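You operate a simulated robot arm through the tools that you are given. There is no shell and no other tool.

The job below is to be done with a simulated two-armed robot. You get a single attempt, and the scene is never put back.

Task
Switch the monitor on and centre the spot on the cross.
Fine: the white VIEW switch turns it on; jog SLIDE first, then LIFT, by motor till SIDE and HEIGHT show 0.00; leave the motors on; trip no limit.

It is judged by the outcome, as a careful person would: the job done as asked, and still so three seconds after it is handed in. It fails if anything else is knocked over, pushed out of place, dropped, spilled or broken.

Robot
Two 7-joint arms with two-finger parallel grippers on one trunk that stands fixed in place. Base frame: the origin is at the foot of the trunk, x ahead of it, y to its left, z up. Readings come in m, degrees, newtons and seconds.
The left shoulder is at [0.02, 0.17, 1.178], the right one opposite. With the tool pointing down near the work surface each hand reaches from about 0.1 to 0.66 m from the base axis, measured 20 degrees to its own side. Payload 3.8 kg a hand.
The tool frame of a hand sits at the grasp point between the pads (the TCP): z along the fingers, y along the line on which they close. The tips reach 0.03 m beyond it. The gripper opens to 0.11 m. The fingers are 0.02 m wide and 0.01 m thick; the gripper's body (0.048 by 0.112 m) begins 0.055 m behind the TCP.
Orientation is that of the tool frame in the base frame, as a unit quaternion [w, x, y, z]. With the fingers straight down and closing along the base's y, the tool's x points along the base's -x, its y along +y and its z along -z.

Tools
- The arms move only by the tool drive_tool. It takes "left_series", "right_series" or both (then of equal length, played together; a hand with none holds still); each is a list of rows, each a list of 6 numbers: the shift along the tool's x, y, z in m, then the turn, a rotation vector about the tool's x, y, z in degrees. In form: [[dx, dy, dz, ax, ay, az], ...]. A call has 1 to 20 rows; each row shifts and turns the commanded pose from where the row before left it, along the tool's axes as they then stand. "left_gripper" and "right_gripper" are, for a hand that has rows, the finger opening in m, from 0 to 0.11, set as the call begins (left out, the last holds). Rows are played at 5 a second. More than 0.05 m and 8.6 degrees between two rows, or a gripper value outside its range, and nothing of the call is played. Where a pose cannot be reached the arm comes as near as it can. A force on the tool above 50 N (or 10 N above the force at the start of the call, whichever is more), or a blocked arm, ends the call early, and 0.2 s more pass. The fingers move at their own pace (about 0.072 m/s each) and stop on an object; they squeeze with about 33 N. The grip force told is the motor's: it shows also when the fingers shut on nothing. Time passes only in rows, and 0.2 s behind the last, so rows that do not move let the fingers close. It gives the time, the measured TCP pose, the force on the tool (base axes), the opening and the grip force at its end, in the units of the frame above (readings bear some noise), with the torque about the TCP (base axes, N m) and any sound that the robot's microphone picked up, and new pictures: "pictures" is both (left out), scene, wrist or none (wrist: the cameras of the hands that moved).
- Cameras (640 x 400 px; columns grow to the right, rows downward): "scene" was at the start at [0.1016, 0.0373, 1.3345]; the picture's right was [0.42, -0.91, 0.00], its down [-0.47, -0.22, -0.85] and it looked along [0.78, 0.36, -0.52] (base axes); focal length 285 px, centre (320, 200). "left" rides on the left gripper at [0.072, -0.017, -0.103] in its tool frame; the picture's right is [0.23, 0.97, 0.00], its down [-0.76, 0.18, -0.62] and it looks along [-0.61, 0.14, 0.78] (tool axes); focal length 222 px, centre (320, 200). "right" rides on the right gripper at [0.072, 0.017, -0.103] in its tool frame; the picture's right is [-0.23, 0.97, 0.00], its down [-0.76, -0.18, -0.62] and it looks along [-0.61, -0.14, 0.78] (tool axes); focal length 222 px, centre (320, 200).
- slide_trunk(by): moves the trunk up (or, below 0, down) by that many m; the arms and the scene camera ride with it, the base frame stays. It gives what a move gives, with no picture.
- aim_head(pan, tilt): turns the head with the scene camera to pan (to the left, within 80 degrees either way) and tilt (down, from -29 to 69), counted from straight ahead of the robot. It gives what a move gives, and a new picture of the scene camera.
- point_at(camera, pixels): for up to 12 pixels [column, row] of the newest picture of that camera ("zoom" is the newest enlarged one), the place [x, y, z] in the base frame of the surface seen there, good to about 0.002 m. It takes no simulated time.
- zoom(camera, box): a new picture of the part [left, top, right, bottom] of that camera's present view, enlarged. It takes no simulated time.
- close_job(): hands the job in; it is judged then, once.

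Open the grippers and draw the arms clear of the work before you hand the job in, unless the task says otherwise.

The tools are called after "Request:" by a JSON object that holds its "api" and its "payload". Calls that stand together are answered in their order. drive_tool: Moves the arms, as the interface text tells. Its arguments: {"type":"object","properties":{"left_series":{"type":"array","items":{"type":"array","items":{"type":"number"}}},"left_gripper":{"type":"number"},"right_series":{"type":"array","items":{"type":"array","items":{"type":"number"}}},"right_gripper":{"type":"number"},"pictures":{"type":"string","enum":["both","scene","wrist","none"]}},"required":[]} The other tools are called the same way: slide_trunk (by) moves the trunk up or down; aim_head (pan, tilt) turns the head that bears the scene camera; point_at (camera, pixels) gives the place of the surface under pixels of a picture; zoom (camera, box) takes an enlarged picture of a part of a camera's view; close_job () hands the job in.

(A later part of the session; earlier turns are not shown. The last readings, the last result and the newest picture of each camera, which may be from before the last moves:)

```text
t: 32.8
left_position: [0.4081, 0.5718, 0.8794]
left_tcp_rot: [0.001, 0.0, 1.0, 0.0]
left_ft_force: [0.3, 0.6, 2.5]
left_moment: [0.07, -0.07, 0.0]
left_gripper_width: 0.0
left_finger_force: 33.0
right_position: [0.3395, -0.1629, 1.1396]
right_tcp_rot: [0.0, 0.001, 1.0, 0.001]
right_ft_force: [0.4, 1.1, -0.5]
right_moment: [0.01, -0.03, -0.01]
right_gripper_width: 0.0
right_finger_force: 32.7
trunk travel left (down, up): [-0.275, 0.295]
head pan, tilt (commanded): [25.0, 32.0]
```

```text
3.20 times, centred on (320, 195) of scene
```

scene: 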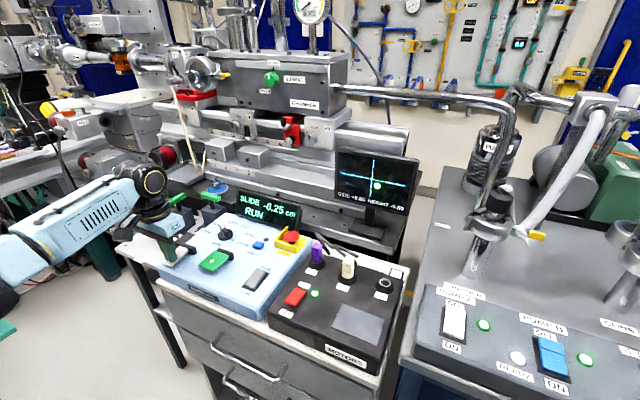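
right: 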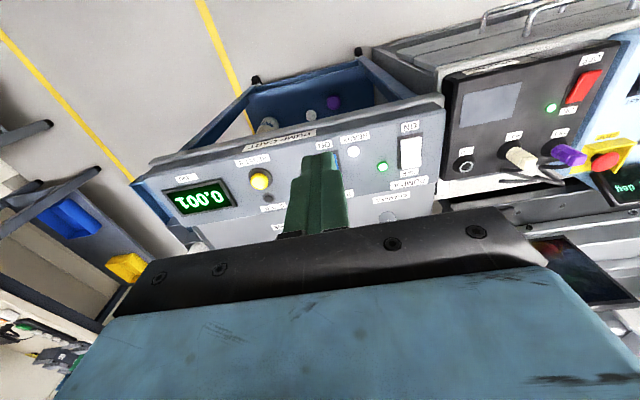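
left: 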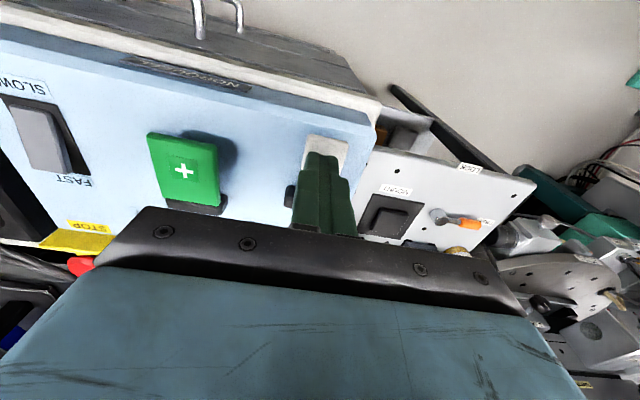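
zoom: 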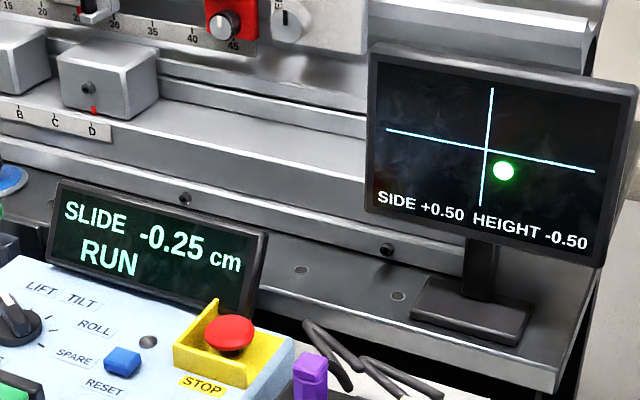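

The − key moved SLIDE to −0.25 and SIDE to +0.50 — right direction, in 0.25 cm steps. I keep holding and read every 0.4 s.

Request:
{"api": "drive_tool", "payload": {"left_series": [[0, 0, 0, 0, 0, 0]], "pictures": "scene"}}

Request:
{"api": "zoom", "payload": {"camera": "scene", "box": [220, 140, 420, 250]}}

```text
t: 33.2
left_position: [0.4077, 0.5707, 0.8792]
left_tcp_rot: [0.002, 0.0, 1.0, 0.0]
left_ft_force: [0.1, 0.2, 2.6]
left_moment: [0.03, -0.04, -0.01]
left_gripper_width: 0.0
left_finger_force: 33.1
right_position: [0.3399, -0.1636, 1.1402]
right_tcp_rot: [0.0, 0.0, 1.0, 0.0]
right_ft_force: [0.0, -0.6, -0.3]
right_moment: [-0.03, -0.04, -0.02]
right_gripper_width: 0.0
right_finger_force: 32.9
trunk travel left (down, up): [-0.275, 0.295]
head pan, tilt (commanded): [25.0, 32.0]
```

scene: 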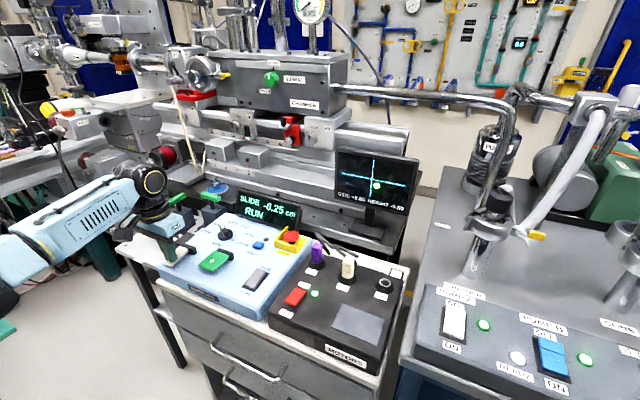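

```text
3.20 times, centred on (320, 195) of scene
```

zoom: 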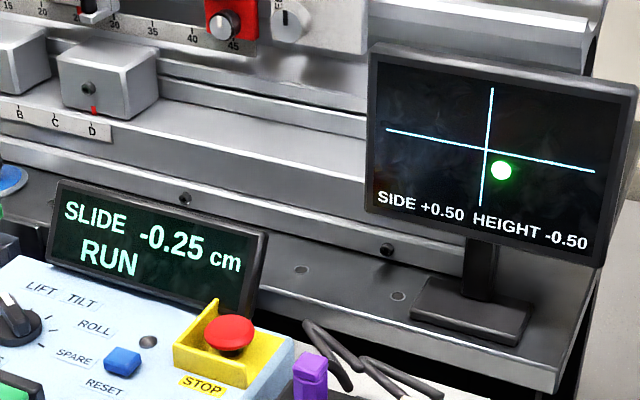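

The spot itself creeps continuously while the figures step, so I also track the spot's pixel position with a tight zoom while holding another 0.4 s.

Request:
{"api": "zoom", "payload": {"camera": "scene", "box": [330, 145, 420, 215]}}

Request:
{"api": "drive_tool", "payload": {"left_series": [[0, 0, 0, 0, 0, 0]], "pictures": "scene"}}

Request:
{"api": "zoom", "payload": {"camera": "scene", "box": [330, 145, 420, 215]}}

Request:
{"api": "zoom", "payload": {"camera": "scene", "box": [220, 140, 420, 250]}}

```text
5.71 times, centred on (375, 180) of scene
```

zoom: 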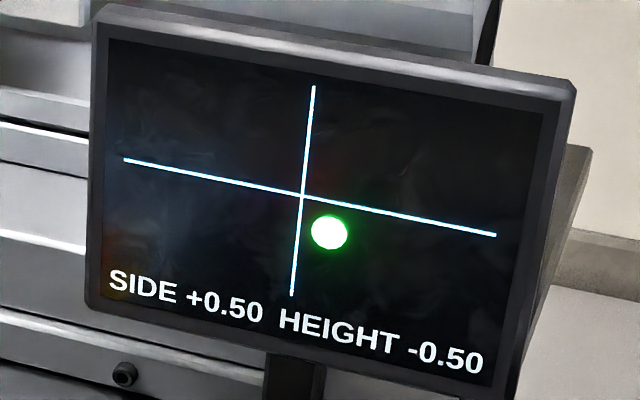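

```text
t: 33.6
left_position: [0.4085, 0.5726, 0.8788]
left_tcp_rot: [0.002, 0.001, 1.0, 0.0]
left_ft_force: [1.0, 1.4, 2.9]
left_moment: [0.08, -0.05, 0.03]
left_gripper_width: 0.0
left_finger_force: 33.3
right_position: [0.3391, -0.1634, 1.14]
right_tcp_rot: [-0.001, 0.0, 1.0, 0.0]
right_ft_force: [-0.3, -0.4, -0.5]
right_moment: [-0.01, -0.03, -0.02]
right_gripper_width: 0.0
right_finger_force: 33.8
trunk travel left (down, up): [-0.275, 0.295]
head pan, tilt (commanded): [25.0, 32.0]
```

scene: 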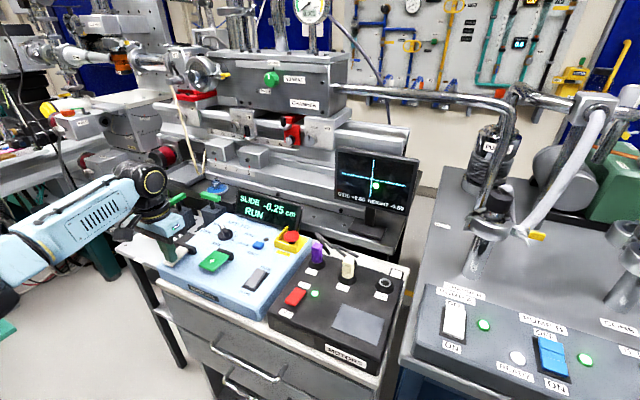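

```text
5.71 times, centred on (375, 180) of scene
```

zoom: 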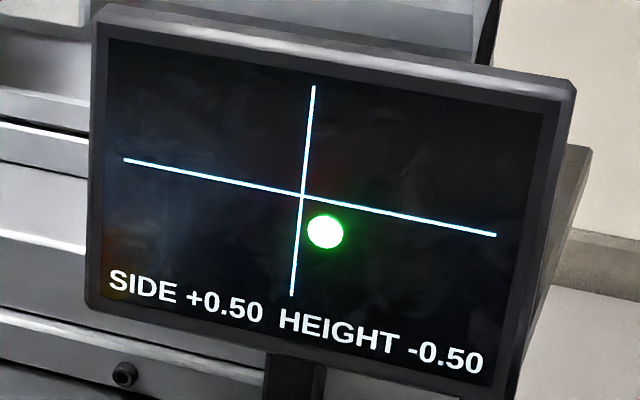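

```text
3.20 times, centred on (320, 195) of scene
```

zoom: 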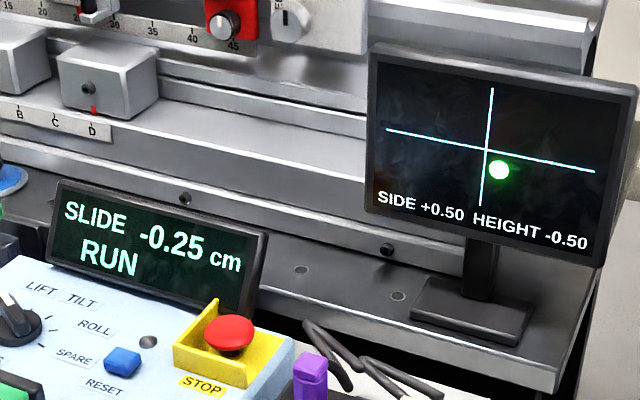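

Spot offset is now ~0.41 cm and closing at ~0.16 cm/s, while figures are rounded to 0.25. I hold 1.2 s more and re-measure.

Request:
{"api": "drive_tool", "payload": {"left_series": [[0, 0, 0, 0, 0, 0], [0, 0, 0, 0, 0, 0], [0, 0, 0, 0, 0, 0], [0, 0, 0, 0, 0, 0], [0, 0, 0, 0, 0, 0]], "pictures": "scene"}}

Request:
{"api": "zoom", "payload": {"camera": "scene", "box": [330, 145, 420, 215]}}

Request:
{"api": "zoom", "payload": {"camera": "scene", "box": [220, 140, 420, 250]}}

```text
t: 34.8
left_position: [0.4087, 0.5722, 0.8789]
left_tcp_rot: [0.002, -0.001, 1.0, 0.0]
left_ft_force: [0.3, 0.8, 2.6]
left_moment: [0.05, -0.05, 0.01]
left_gripper_width: 0.0
left_finger_force: 33.2
right_position: [0.339, -0.1628, 1.1393]
right_tcp_rot: [0.001, 0.001, 1.0, 0.0]
right_ft_force: [-0.8, -0.1, -1.0]
right_moment: [-0.01, -0.02, 0.03]
right_gripper_width: 0.0
right_finger_force: 32.7
trunk travel left (down, up): [-0.275, 0.295]
head pan, tilt (commanded): [25.0, 32.0]
```

scene: 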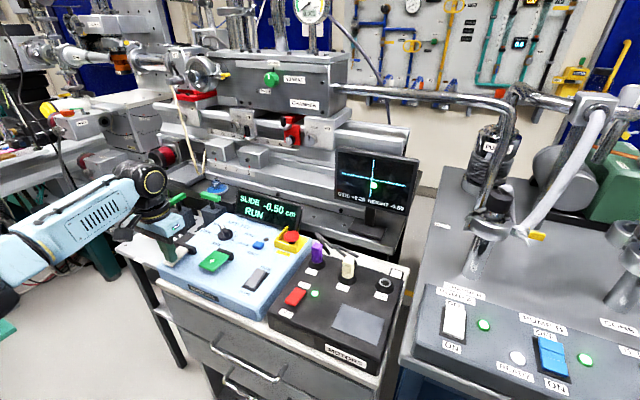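

```text
5.71 times, centred on (375, 180) of scene
```

zoom: 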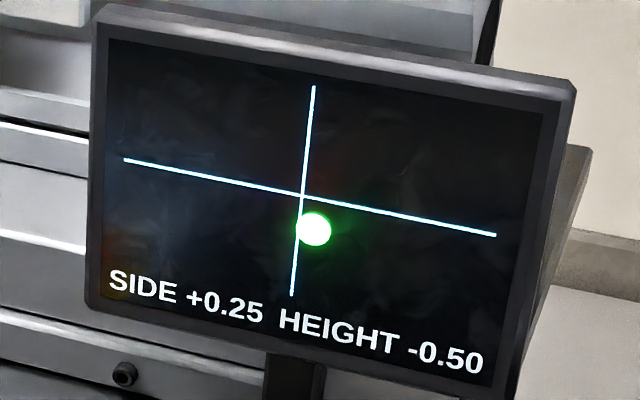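

```text
3.20 times, centred on (320, 195) of scene
```

zoom: 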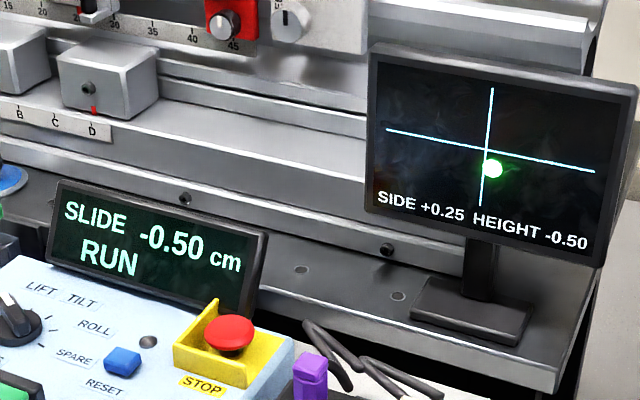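

Offset is now ~0.23 cm (SIDE +0.25) at ~0.15 cm/s. I hold 0.8 s more.

Request:
{"api": "drive_tool", "payload": {"left_series": [[0, 0, 0, 0, 0, 0], [0, 0, 0, 0, 0, 0], [0, 0, 0, 0, 0, 0]], "pictures": "scene"}}

Request:
{"api": "zoom", "payload": {"camera": "scene", "box": [220, 140, 420, 250]}}

Request:
{"api": "zoom", "payload": {"camera": "scene", "box": [330, 145, 420, 215]}}

```text
t: 35.6
left_position: [0.4077, 0.5717, 0.878]
left_tcp_rot: [0.001, 0.0, 1.0, 0.0]
left_ft_force: [0.6, 0.2, 2.5]
left_moment: [0.04, -0.02, 0.04]
left_gripper_width: 0.0
left_finger_force: 33.1
right_position: [0.3392, -0.1635, 1.1394]
right_tcp_rot: [0.0, 0.0, 1.0, 0.0]
right_ft_force: [0.6, 0.0, 0.3]
right_moment: [-0.03, 0.0, 0.03]
right_gripper_width: 0.0
right_finger_force: 33.0
trunk travel left (down, up): [-0.275, 0.295]
head pan, tilt (commanded): [25.0, 32.0]
```

scene: 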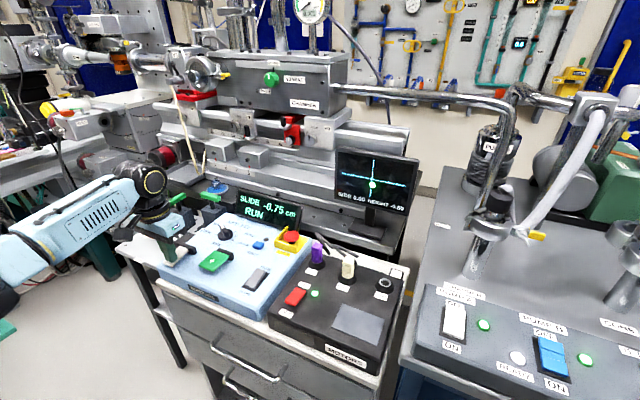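

```text
3.20 times, centred on (320, 195) of scene
```

zoom: 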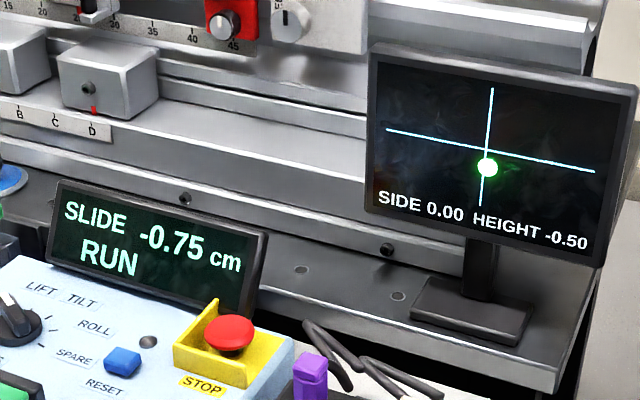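

```text
5.71 times, centred on (375, 180) of scene
```

zoom: 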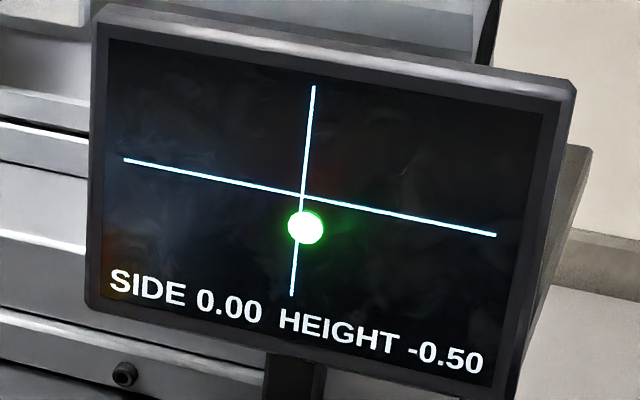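

SIDE reads 0.00 but the spot is still ~0.12 cm right of the line (px 306 vs 298). I hold one more row (0.4 s).

Request:
{"api": "drive_tool", "payload": {"left_series": [[0, 0, 0, 0, 0, 0]], "pictures": "scene"}}

Request:
{"api": "zoom", "payload": {"camera": "scene", "box": [220, 140, 420, 250]}}

Request:
{"api": "zoom", "payload": {"camera": "scene", "box": [330, 145, 420, 215]}}

```text
t: 36.0
left_position: [0.4088, 0.5717, 0.8784]
left_tcp_rot: [0.002, -0.001, 1.0, -0.001]
left_ft_force: [0.1, 0.5, 2.8]
left_moment: [0.0, -0.01, -0.01]
left_gripper_width: 0.0
left_finger_force: 33.0
right_position: [0.3386, -0.164, 1.1403]
right_tcp_rot: [0.0, 0.0, 1.0, 0.0]
right_ft_force: [-0.3, 0.2, 0.2]
right_moment: [-0.01, 0.01, 0.02]
right_gripper_width: 0.0
right_finger_force: 33.3
trunk travel left (down, up): [-0.275, 0.295]
head pan, tilt (commanded): [25.0, 32.0]
```

scene: 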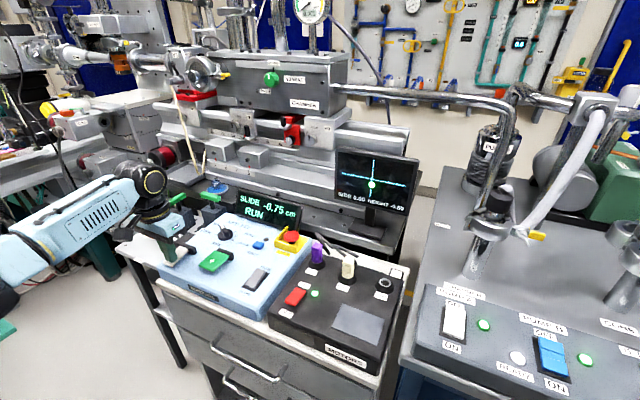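

```text
3.20 times, centred on (320, 195) of scene
```

zoom: 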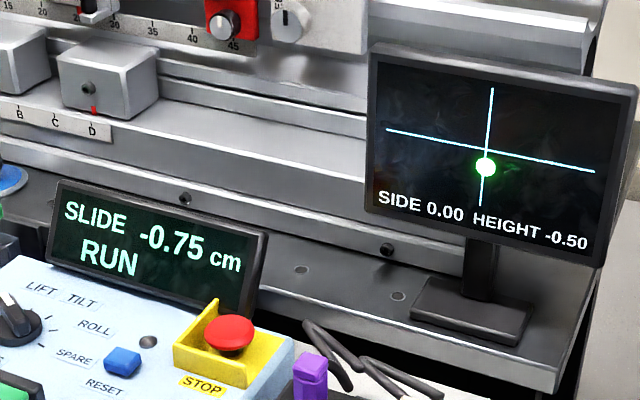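

```text
5.71 times, centred on (375, 180) of scene
```

zoom: 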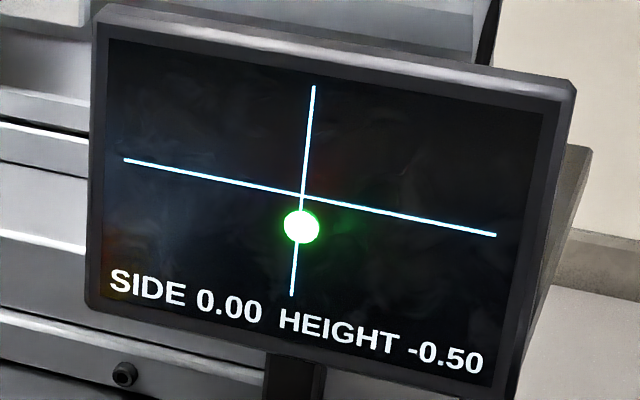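

The spot is only ~0.05 cm off the line (301.5 vs 298). I release the key now by lifting, letting the small release lag cover the rest.

Request:
{"api": "drive_tool", "payload": {"left_series": [[0, 0, -0.02, 0, 0, 0], [0, 0, 0, 0, 0, 0], [0, 0, 0, 0, 0, 0]], "pictures": "scene"}}

Request:
{"api": "zoom", "payload": {"camera": "scene", "box": [220, 140, 420, 250]}}

Request:
{"api": "zoom", "payload": {"camera": "scene", "box": [330, 145, 420, 215]}}

```text
t: 36.8
left_position: [0.408, 0.5724, 0.8982]
left_tcp_rot: [0.002, 0.0, 1.0, 0.0]
left_ft_force: [0.1, 0.1, -0.1]
left_moment: [-0.04, -0.01, 0.01]
left_gripper_width: 0.0
left_finger_force: 33.3
right_position: [0.3383, -0.1642, 1.1402]
right_tcp_rot: [0.0, -0.001, 1.0, 0.001]
right_ft_force: [-0.2, 0.4, -0.2]
right_moment: [0.01, 0.0, -0.01]
right_gripper_width: 0.0
right_finger_force: 33.0
trunk travel left (down, up): [-0.275, 0.295]
head pan, tilt (commanded): [25.0, 32.0]
```

scene: 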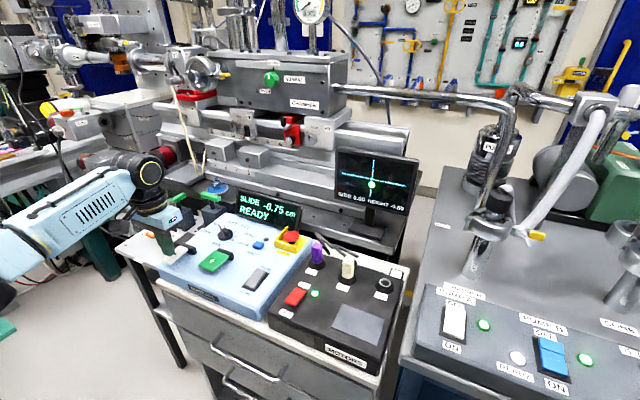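

```text
3.20 times, centred on (320, 195) of scene
```

zoom: 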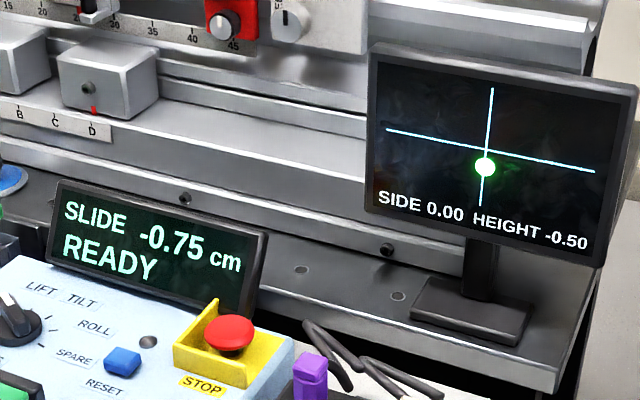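

```text
5.71 times, centred on (375, 180) of scene
```

zoom: 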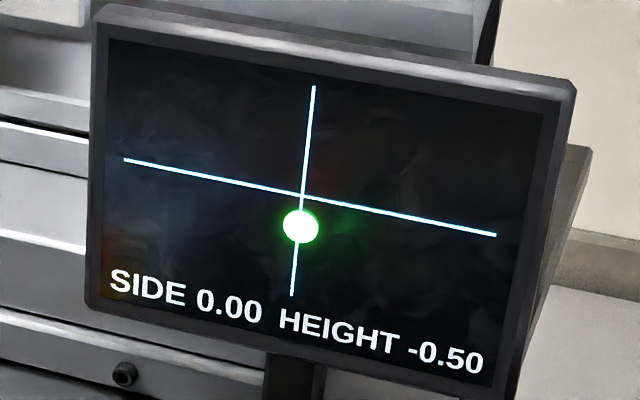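

Released: READY, SLIDE −0.75, SIDE 0.00. I zoom tighter to see how well the spot sits on the vertical line.

Request:
{"api": "zoom", "payload": {"camera": "scene", "box": [360, 160, 390, 200]}}

Request:
{"api": "point_at", "payload": {"camera": "zoom", "pixels": [[320, 200]]}}

```text
10.00 times, centred on (375, 180) of scene
```

zoom: 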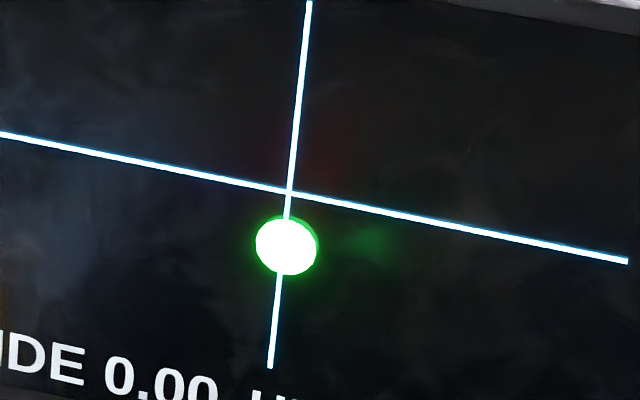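

```text
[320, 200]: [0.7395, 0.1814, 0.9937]
```

The spot is ~0.03 cm right of the line with no run-on. I give one very brief tap of the − key (down and straight up) to trim that remainder.

Request:
{"api": "drive_tool", "payload": {"left_series": [[0, 0, 0.015, 0, 0, 0], [0, 0, 0.0055, 0, 0, 0], [0, 0, -0.0205, 0, 0, 0], [0, 0, 0, 0, 0, 0]], "pictures": "scene"}}

Request:
{"api": "zoom", "payload": {"camera": "scene", "box": [220, 140, 420, 250]}}

Request:
{"api": "zoom", "payload": {"camera": "scene", "box": [360, 160, 390, 200]}}

```text
t: 37.8
left_position: [0.4074, 0.5728, 0.8981]
left_tcp_rot: [0.002, 0.0, 1.0, 0.001]
left_ft_force: [-0.1, -0.5, -0.2]
left_moment: [0.01, 0.0, -0.05]
left_gripper_width: 0.0002
left_finger_force: 33.2
right_position: [0.34, -0.1628, 1.1405]
right_tcp_rot: [0.0, 0.0, 1.0, 0.0]
right_ft_force: [0.2, -1.0, 0.7]
right_moment: [-0.02, -0.02, 0.0]
right_gripper_width: 0.0
right_finger_force: 32.8
trunk travel left (down, up): [-0.275, 0.295]
head pan, tilt (commanded): [25.0, 32.0]
```

scene: 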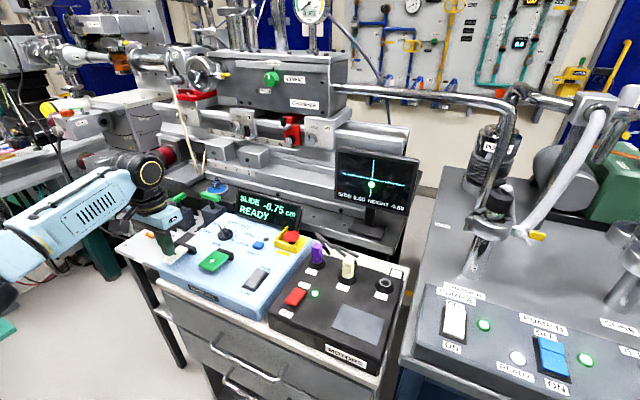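

```text
3.20 times, centred on (320, 195) of scene
```

zoom: 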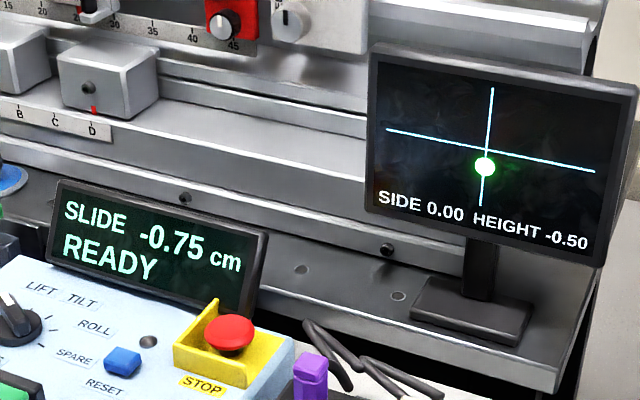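

```text
10.00 times, centred on (375, 180) of scene
```

zoom: 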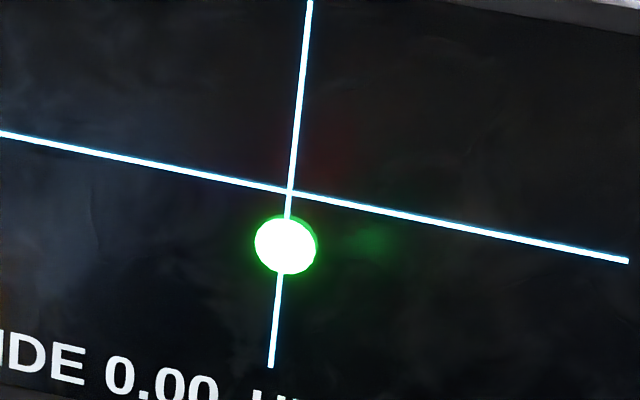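

SIDE is 0.00 and the spot sits on the vertical line within ~0.02 cm. Now for LIFT: I raise the hand, tilt it as before and move it above the starting point behind the knob's white end.

Request:
{"api": "drive_tool", "payload": {"left_series": [[0, 0, -0.03, 0, 0, 0], [0, 0, -0.03, 0, 0, 0], [0, 0, 0, -3.993, -5.75, 0], [0, 0, 0, -3.993, -5.75, 0], [0, 0, 0, -3.993, -5.75, 0], [0, 0, 0, -3.993, -5.75, 0], [-0.0332, -0.0064, 0.013, 0, 0, 0], [-0.0332, -0.0064, 0.013, 0, 0, 0], [-0.0332, -0.0064, 0.013, 0, 0, 0], [0, 0, 0, 0, 0, 0]], "pictures": "both"}}

```text
t: 40.0
left_position: [0.516, 0.558, 0.9583]
left_tcp_rot: [0.201, -0.001, 0.97, 0.138]
left_ft_force: [0.1, -0.2, 0.0]
left_moment: [0.01, 0.01, 0.01]
left_gripper_width: 0.0
left_finger_force: 32.6
right_position: [0.3397, -0.1625, 1.1405]
right_tcp_rot: [0.0, 0.0, 1.0, 0.0]
right_ft_force: [0.6, 0.4, -0.1]
right_moment: [0.03, -0.01, -0.04]
right_gripper_width: 0.0003
right_finger_force: 32.8
trunk travel left (down, up): [-0.275, 0.295]
head pan, tilt (commanded): [25.0, 32.0]
```

scene: 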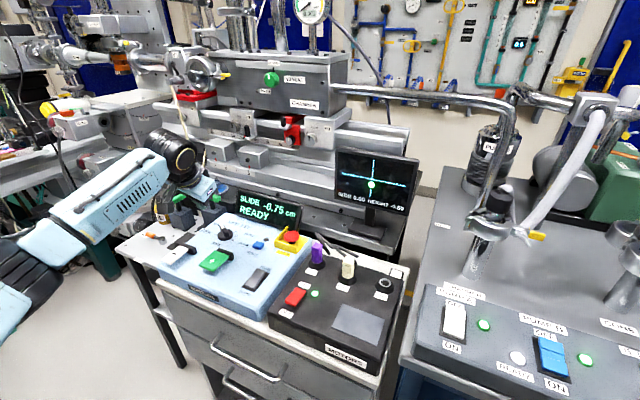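
left: 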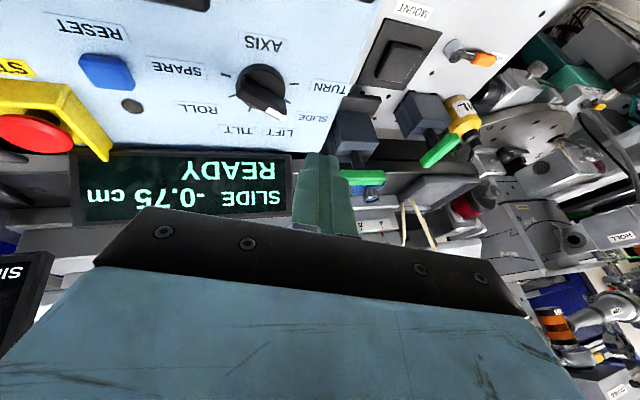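

The knob bar is clearly seen at (262,90). I measure its ends to confirm its angle at SLIDE before pushing.

Request:
{"api": "zoom", "payload": {"camera": "left", "box": [220, 50, 320, 150]}}

Request:
{"api": "point_at", "payload": {"camera": "left", "pixels": [[245, 82], [275, 108], [270, 114], [243, 90], [283, 112], [262, 96], [252, 76]]}}

```text
4.00 times, centred on (270, 100) of left
```

zoom: 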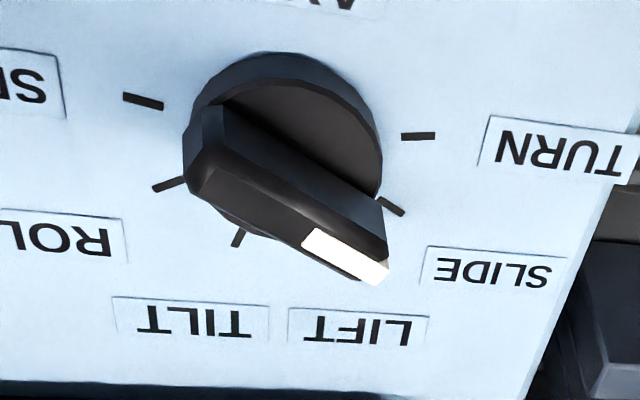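

```text
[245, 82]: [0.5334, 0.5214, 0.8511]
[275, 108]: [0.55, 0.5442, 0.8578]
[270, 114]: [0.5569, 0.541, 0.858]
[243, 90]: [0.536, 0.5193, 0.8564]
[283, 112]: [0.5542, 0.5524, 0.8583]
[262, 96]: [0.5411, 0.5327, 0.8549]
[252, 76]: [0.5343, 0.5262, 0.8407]
```

Bar angle ≈ 58°, face 5.7 mm off centre, as modelled. I descend straight down to bar height, clear of its face.

Request:
{"api": "drive_tool", "payload": {"left_series": [[0.0104, -0.0068, 0.0239, 0, 0, 0], [0.0104, -0.0068, 0.0239, 0, 0, 0], [0.0104, -0.0068, 0.0239, 0, 0, 0], [0, 0, 0, 0, 0, 0]], "pictures": "wrist"}}

Request:
{"api": "zoom", "payload": {"camera": "left", "box": [220, 60, 400, 200]}}

```text
t: 41.0
left_position: [0.5162, 0.5599, 0.8781]
left_tcp_rot: [0.201, -0.001, 0.97, 0.139]
left_ft_force: [0.1, -0.2, 0.9]
left_moment: [0.0, 0.0, 0.02]
left_gripper_width: 0.0
left_finger_force: 33.2
right_position: [0.3391, -0.1638, 1.1412]
right_tcp_rot: [-0.001, 0.0, 1.0, 0.0]
right_ft_force: [-0.2, -0.8, -0.6]
right_moment: [-0.03, 0.01, -0.01]
right_gripper_width: 0.0
right_finger_force: 33.7
trunk travel left (down, up): [-0.275, 0.295]
head pan, tilt (commanded): [25.0, 32.0]
```

left: 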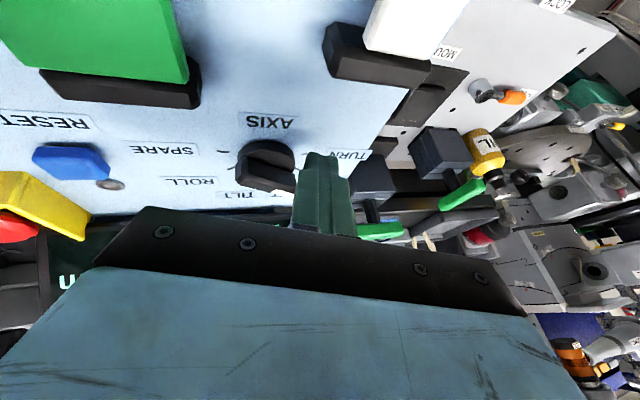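

```text
2.86 times, centred on (310, 130) of left
```

zoom: 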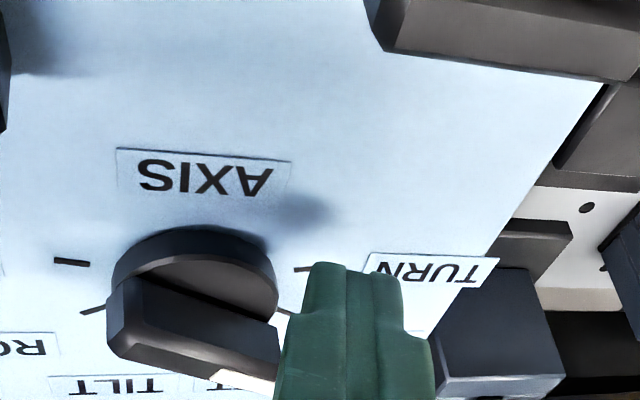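

The finger is beside the bar, clear. I push along a short arc (forward and right) to turn it the 40° to LIFT.

Request:
{"api": "drive_tool", "payload": {"left_series": [[-0.006, -0.00465, 0.00185, 0, 0, 0], [-0.006, -0.00465, 0.00185, 0, 0, 0], [-0.0022, -0.0008, 0.0007, 0, 0, 0], [-0.0022, -0.0008, 0.0007, 0, 0, 0], [-0.0019, -0.0015, 0.0004, 0, 0, 0], [-0.0019, -0.0015, 0.0004, 0, 0, 0]], "pictures": "both"}}

Request:
{"api": "zoom", "payload": {"camera": "left", "box": [220, 60, 400, 200]}}

Request:
{"api": "zoom", "payload": {"camera": "scene", "box": [200, 185, 310, 260]}}

```text
t: 42.4
left_position: [0.5378, 0.5472, 0.8745]
left_tcp_rot: [0.2, 0.0, 0.97, 0.138]
left_ft_force: [-2.5, 1.5, -0.3]
left_moment: [0.0, 0.07, 0.0]
left_gripper_width: 0.0002
left_finger_force: 32.9
right_position: [0.3378, -0.1636, 1.1399]
right_tcp_rot: [0.0, 0.0, 1.0, 0.001]
right_ft_force: [0.1, 0.9, 0.8]
right_moment: [0.03, 0.02, 0.0]
right_gripper_width: 0.0002
right_finger_force: 33.1
trunk travel left (down, up): [-0.275, 0.295]
head pan, tilt (commanded): [25.0, 32.0]
```

scene: 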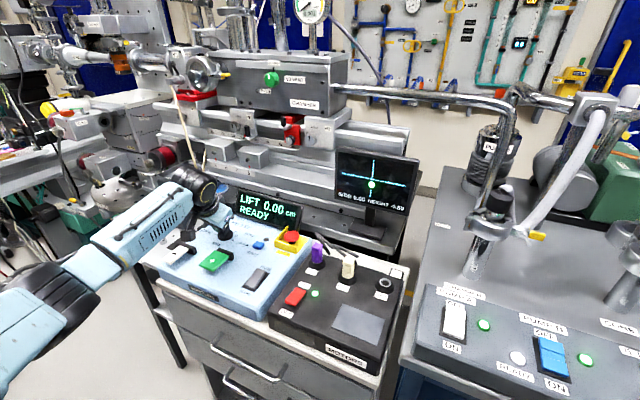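
left: 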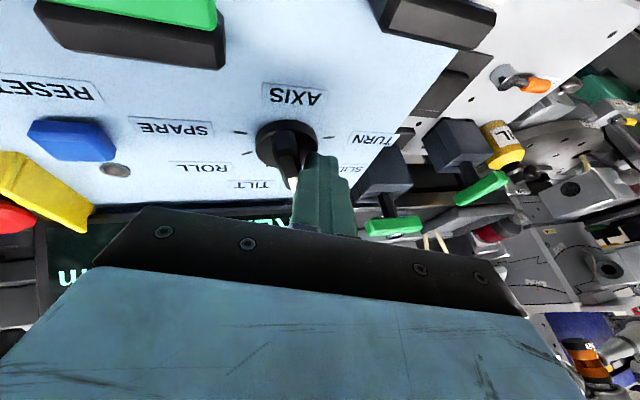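

```text
2.86 times, centred on (310, 130) of left
```

zoom: 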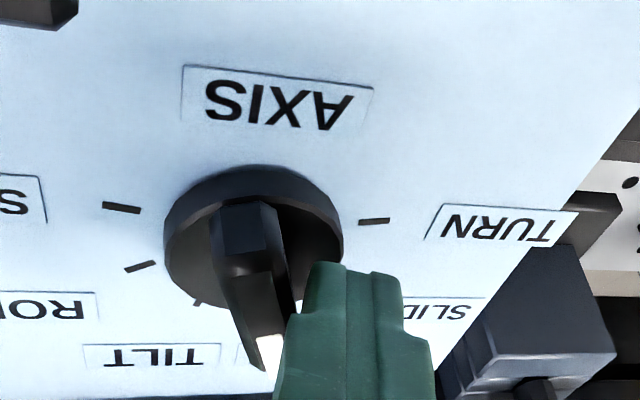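

```text
5.33 times, centred on (255, 222) of scene
```

zoom: 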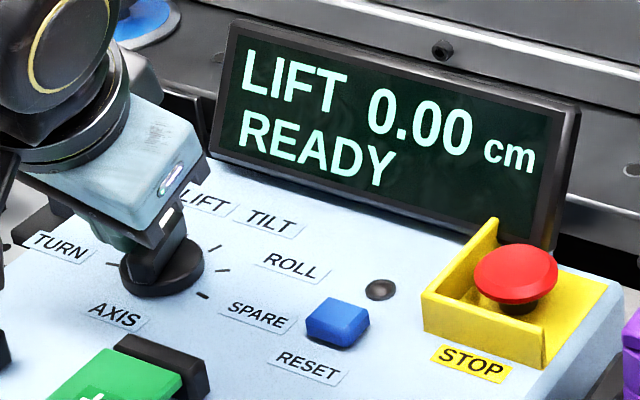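

The display reads LIFT 0.00 cm READY. I back the finger off, lift, move over the + key and untilt.

Request:
{"api": "drive_tool", "payload": {"left_series": [[0.0095, 0.0053, -0.0025, 0, 0, 0], [0.0095, 0.0053, -0.0025, 0, 0, 0], [-0.0103, 0.0072, -0.0237, 0, 0, 0], [-0.0103, 0.0072, -0.0237, 0, 0, 0], [-0.0103, 0.0072, -0.0237, 0, 0, 0], [0.0283, -0.0226, -0.0203, 0, 0, 0], [0.0283, -0.0226, -0.0203, 0, 0, 0], [0.0283, -0.0226, -0.0203, 0, 0, 0], [0, 0, 0, 3.993, 5.75, 0], [0, 0, 0, 3.993, 5.75, 0], [0, 0, 0, 3.993, 5.75, 0], [0, 0, 0, 3.993, 5.75, 0], [0, 0, 0, 0, 0, 0]], "pictures": "both"}}

Request:
{"api": "zoom", "payload": {"camera": "scene", "box": [140, 140, 420, 300]}}

```text
t: 45.2
left_position: [0.4203, 0.4807, 0.9582]
left_tcp_rot: [0.001, 0.0, 1.0, -0.001]
left_ft_force: [0.1, 0.6, -0.1]
left_moment: [-0.03, 0.03, 0.03]
left_gripper_width: 0.0
left_finger_force: 33.1
right_position: [0.34, -0.1642, 1.1402]
right_tcp_rot: [0.0, 0.0, 1.0, 0.0]
right_ft_force: [-0.1, 0.8, 0.2]
right_moment: [0.01, 0.0, -0.03]
right_gripper_width: 0.0
right_finger_force: 33.0
trunk travel left (down, up): [-0.275, 0.295]
head pan, tilt (commanded): [25.0, 32.0]
```

scene: 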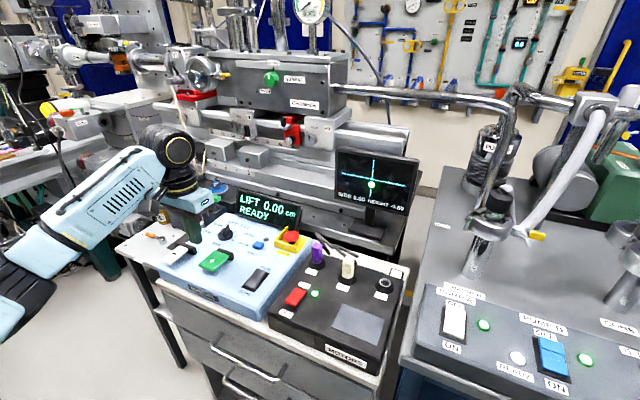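
left: 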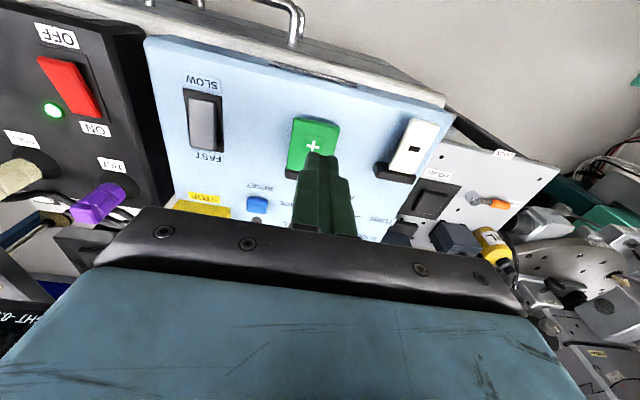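

```text
2.29 times, centred on (280, 220) of scene
```

zoom: 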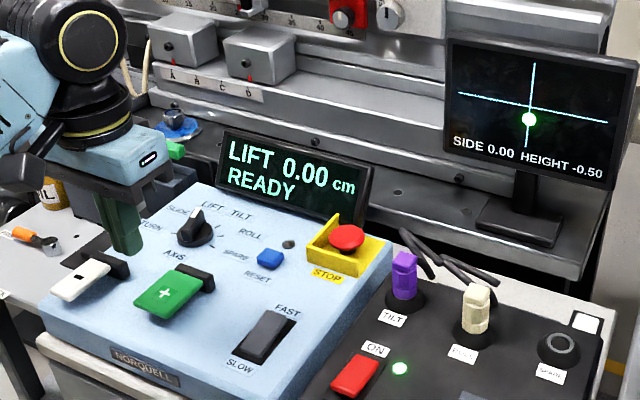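

The knob points to LIFT. I bring the tip to ~1 cm above the near half of the + key at (0.434, 0.476).

Request:
{"api": "drive_tool", "payload": {"left_series": [[-0.0068, -0.0023, 0.0305, 0, 0, 0], [-0.0068, -0.0023, 0.0305, 0, 0, 0], [0, 0, 0, 0, 0, 0]], "pictures": "both"}}

Request:
{"api": "zoom", "payload": {"camera": "scene", "box": [140, 140, 420, 300]}}

```text
t: 46.0
left_position: [0.4339, 0.4765, 0.8971]
left_tcp_rot: [0.002, 0.0, 1.0, 0.001]
left_ft_force: [-0.1, 0.0, 0.9]
left_moment: [0.0, -0.04, -0.02]
left_gripper_width: 0.0001
left_finger_force: 32.8
right_position: [0.34, -0.1637, 1.1401]
right_tcp_rot: [0.0, 0.001, 1.0, 0.0]
right_ft_force: [-0.3, -0.2, -0.6]
right_moment: [-0.02, 0.0, 0.02]
right_gripper_width: 0.0
right_finger_force: 32.8
trunk travel left (down, up): [-0.275, 0.295]
head pan, tilt (commanded): [25.0, 32.0]
```

scene: 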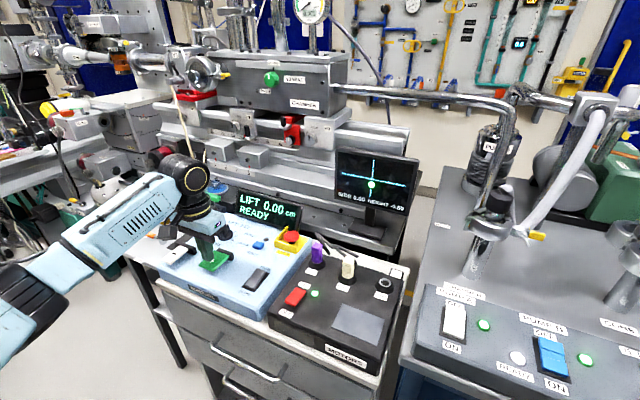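
left: 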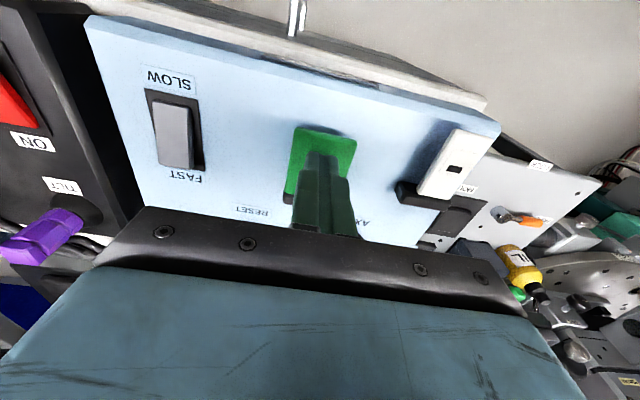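

```text
2.29 times, centred on (280, 220) of scene
```

zoom: 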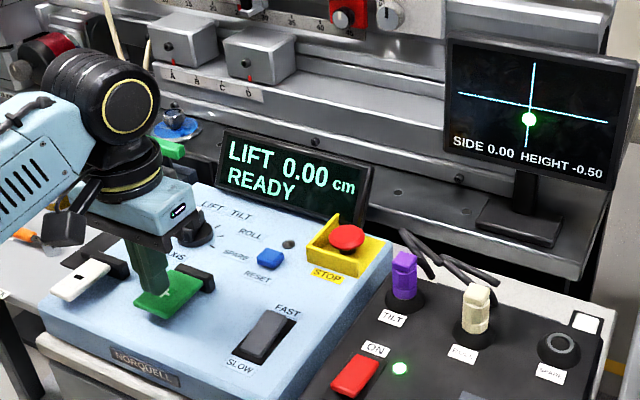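

The finger is over the + key, away from the other controls. I press down to the key's make depth and read the direction at once.

Request:
{"api": "drive_tool", "payload": {"left_series": [[0, 0, 0.0135, 0, 0, 0], [0, 0, 0.0052, 0, 0, 0]], "pictures": "scene"}}

Request:
{"api": "zoom", "payload": {"camera": "scene", "box": [220, 140, 420, 250]}}

Request:
{"api": "zoom", "payload": {"camera": "scene", "box": [360, 160, 390, 200]}}

```text
t: 46.6
left_position: [0.433, 0.476, 0.8803]
left_tcp_rot: [0.001, 0.0, 1.0, 0.0]
left_ft_force: [-0.6, -0.5, 2.0]
left_moment: [0.04, 0.0, 0.05]
left_gripper_width: 0.0
left_finger_force: 32.7
right_position: [0.34, -0.1642, 1.1403]
right_tcp_rot: [0.0, 0.0, 1.0, 0.0]
right_ft_force: [-0.8, 0.1, -0.7]
right_moment: [0.03, 0.01, 0.0]
right_gripper_width: 0.0001
right_finger_force: 33.1
trunk travel left (down, up): [-0.275, 0.295]
head pan, tilt (commanded): [25.0, 32.0]
```

scene: 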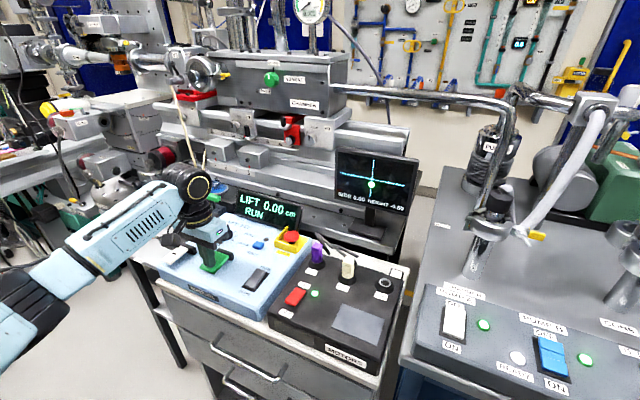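

```text
3.20 times, centred on (320, 195) of scene
```

zoom: 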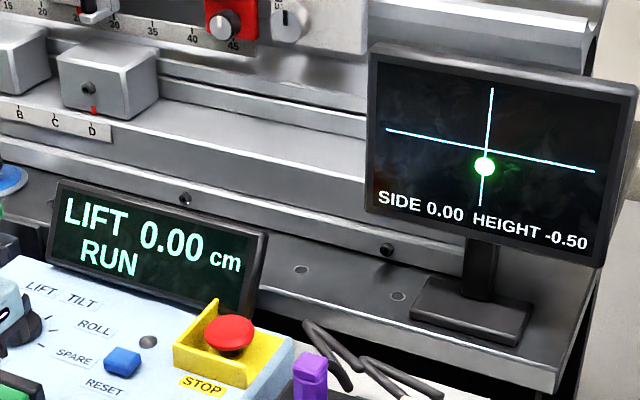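

```text
10.00 times, centred on (375, 180) of scene
```

zoom: 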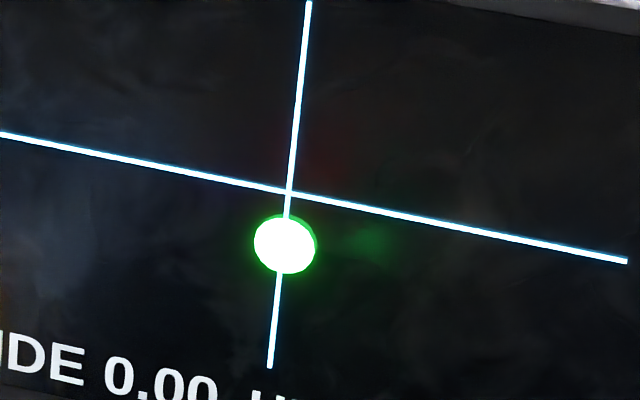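

RUN is shown with the spot at (284.5,244) in the 10× view. I hold one row and see which way it moves.

Request:
{"api": "drive_tool", "payload": {"left_series": [[0, 0, 0, 0, 0, 0]], "pictures": "scene"}}

Request:
{"api": "zoom", "payload": {"camera": "scene", "box": [220, 140, 420, 250]}}

Request:
{"api": "zoom", "payload": {"camera": "scene", "box": [360, 160, 390, 200]}}

```text
t: 47.0
left_position: [0.4327, 0.4753, 0.8798]
left_tcp_rot: [0.002, 0.0, 1.0, -0.001]
left_ft_force: [0.0, -0.2, 2.7]
left_moment: [-0.02, -0.02, 0.03]
left_gripper_width: 0.0
left_finger_force: 33.1
right_position: [0.3398, -0.1633, 1.1402]
right_tcp_rot: [0.0, 0.0, 1.0, 0.0]
right_ft_force: [0.2, -0.4, 0.2]
right_moment: [0.0, 0.01, 0.01]
right_gripper_width: 0.0
right_finger_force: 32.9
trunk travel left (down, up): [-0.275, 0.295]
head pan, tilt (commanded): [25.0, 32.0]
```

scene: 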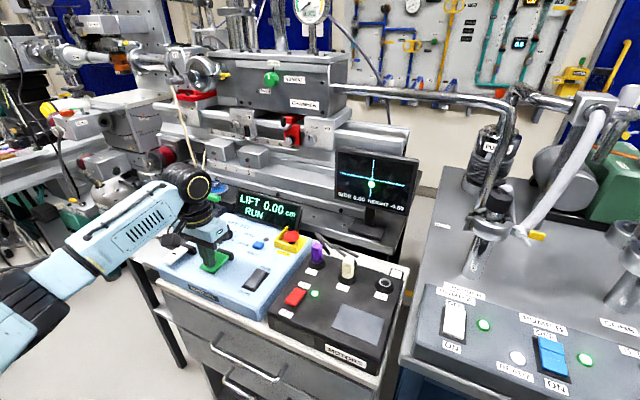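

```text
3.20 times, centred on (320, 195) of scene
```

zoom: 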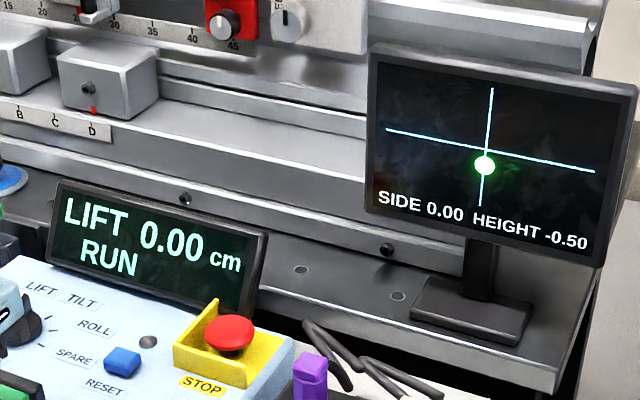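

```text
10.00 times, centred on (375, 180) of scene
```

zoom: 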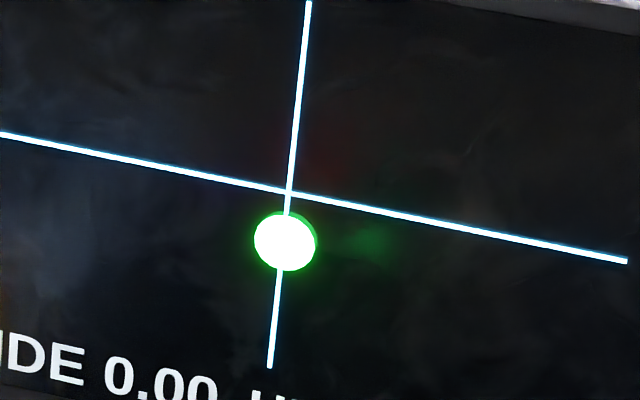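

The spot rises (244→241), so + is correct; the lift is slower, ~0.07 cm/s. I hold 1.2 s more.

Request:
{"api": "drive_tool", "payload": {"left_series": [[0, 0, 0, 0, 0, 0], [0, 0, 0, 0, 0, 0], [0, 0, 0, 0, 0, 0], [0, 0, 0, 0, 0, 0], [0, 0, 0, 0, 0, 0]], "pictures": "scene"}}

Request:
{"api": "zoom", "payload": {"camera": "scene", "box": [220, 140, 420, 250]}}

Request:
{"api": "zoom", "payload": {"camera": "scene", "box": [360, 160, 390, 200]}}

```text
t: 48.2
left_position: [0.4335, 0.4766, 0.8784]
left_tcp_rot: [0.002, 0.0, 1.0, 0.0]
left_ft_force: [0.6, -0.5, 2.7]
left_moment: [-0.04, -0.05, 0.0]
left_gripper_width: 0.0
left_finger_force: 33.1
right_position: [0.3388, -0.1633, 1.1395]
right_tcp_rot: [0.0, 0.001, 1.0, 0.001]
right_ft_force: [-0.4, -0.4, -0.4]
right_moment: [0.0, -0.02, -0.01]
right_gripper_width: 0.0001
right_finger_force: 32.8
trunk travel left (down, up): [-0.275, 0.295]
head pan, tilt (commanded): [25.0, 32.0]
```

scene: 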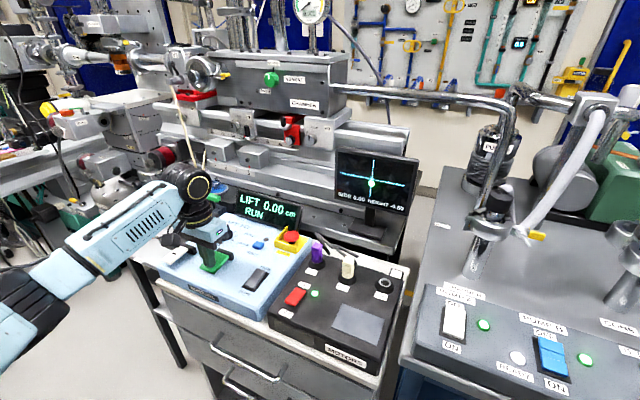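

```text
3.20 times, centred on (320, 195) of scene
```

zoom: 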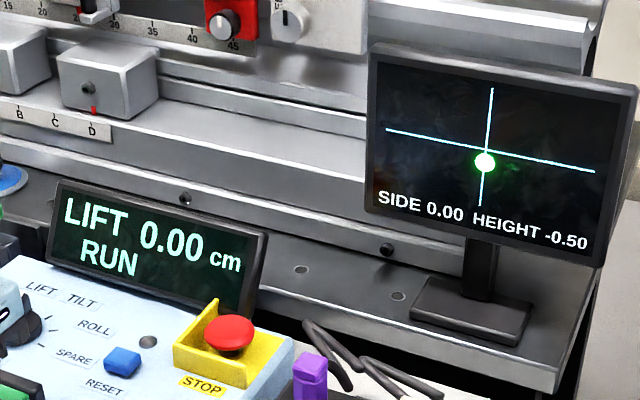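

```text
10.00 times, centred on (375, 180) of scene
```

zoom: 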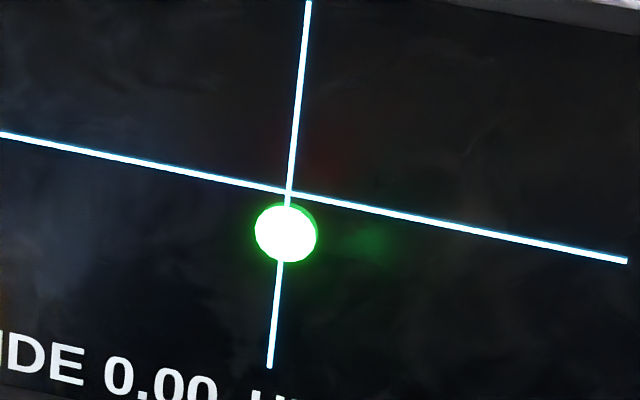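

Spot is at row 233 (line at 191), rising 6.7 px/s; SIDE stays 0.00. I hold 2.0 s more and check.

Request:
{"api": "drive_tool", "payload": {"left_series": [[0, 0, 0, 0, 0, 0], [0, 0, 0, 0, 0, 0], [0, 0, 0, 0, 0, 0], [0, 0, 0, 0, 0, 0], [0, 0, 0, 0, 0, 0], [0, 0, 0, 0, 0, 0], [0, 0, 0, 0, 0, 0], [0, 0, 0, 0, 0, 0], [0, 0, 0, 0, 0, 0]], "pictures": "scene"}}

Request:
{"api": "zoom", "payload": {"camera": "scene", "box": [220, 140, 420, 250]}}

Request:
{"api": "zoom", "payload": {"camera": "scene", "box": [360, 160, 390, 200]}}

```text
t: 50.2
left_position: [0.4342, 0.4753, 0.8795]
left_tcp_rot: [0.002, 0.0, 1.0, 0.0]
left_ft_force: [1.1, -0.7, 2.1]
left_moment: [-0.04, -0.01, -0.02]
left_gripper_width: 0.0
left_finger_force: 33.0
right_position: [0.3391, -0.1632, 1.1387]
right_tcp_rot: [-0.001, 0.0, 1.0, 0.001]
right_ft_force: [0.4, -0.4, 0.1]
right_moment: [-0.01, -0.01, 0.02]
right_gripper_width: 0.0
right_finger_force: 33.1
trunk travel left (down, up): [-0.275, 0.295]
head pan, tilt (commanded): [25.0, 32.0]
```

scene: 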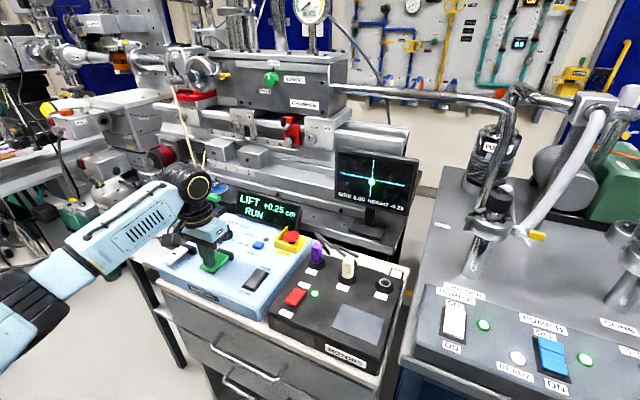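

```text
3.20 times, centred on (320, 195) of scene
```

zoom: 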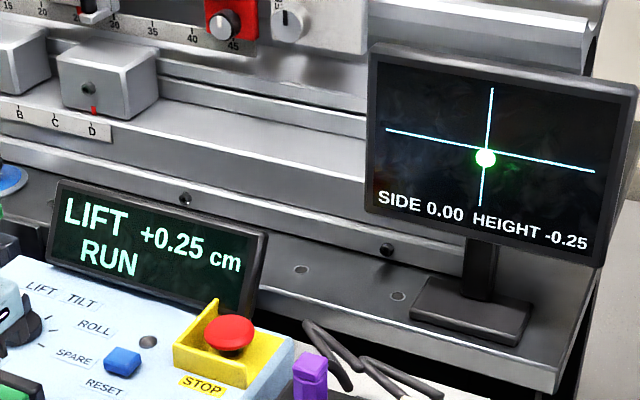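

```text
10.00 times, centred on (375, 180) of scene
```

zoom: 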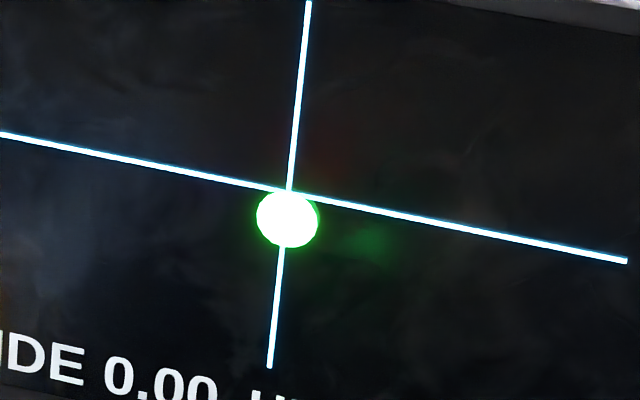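

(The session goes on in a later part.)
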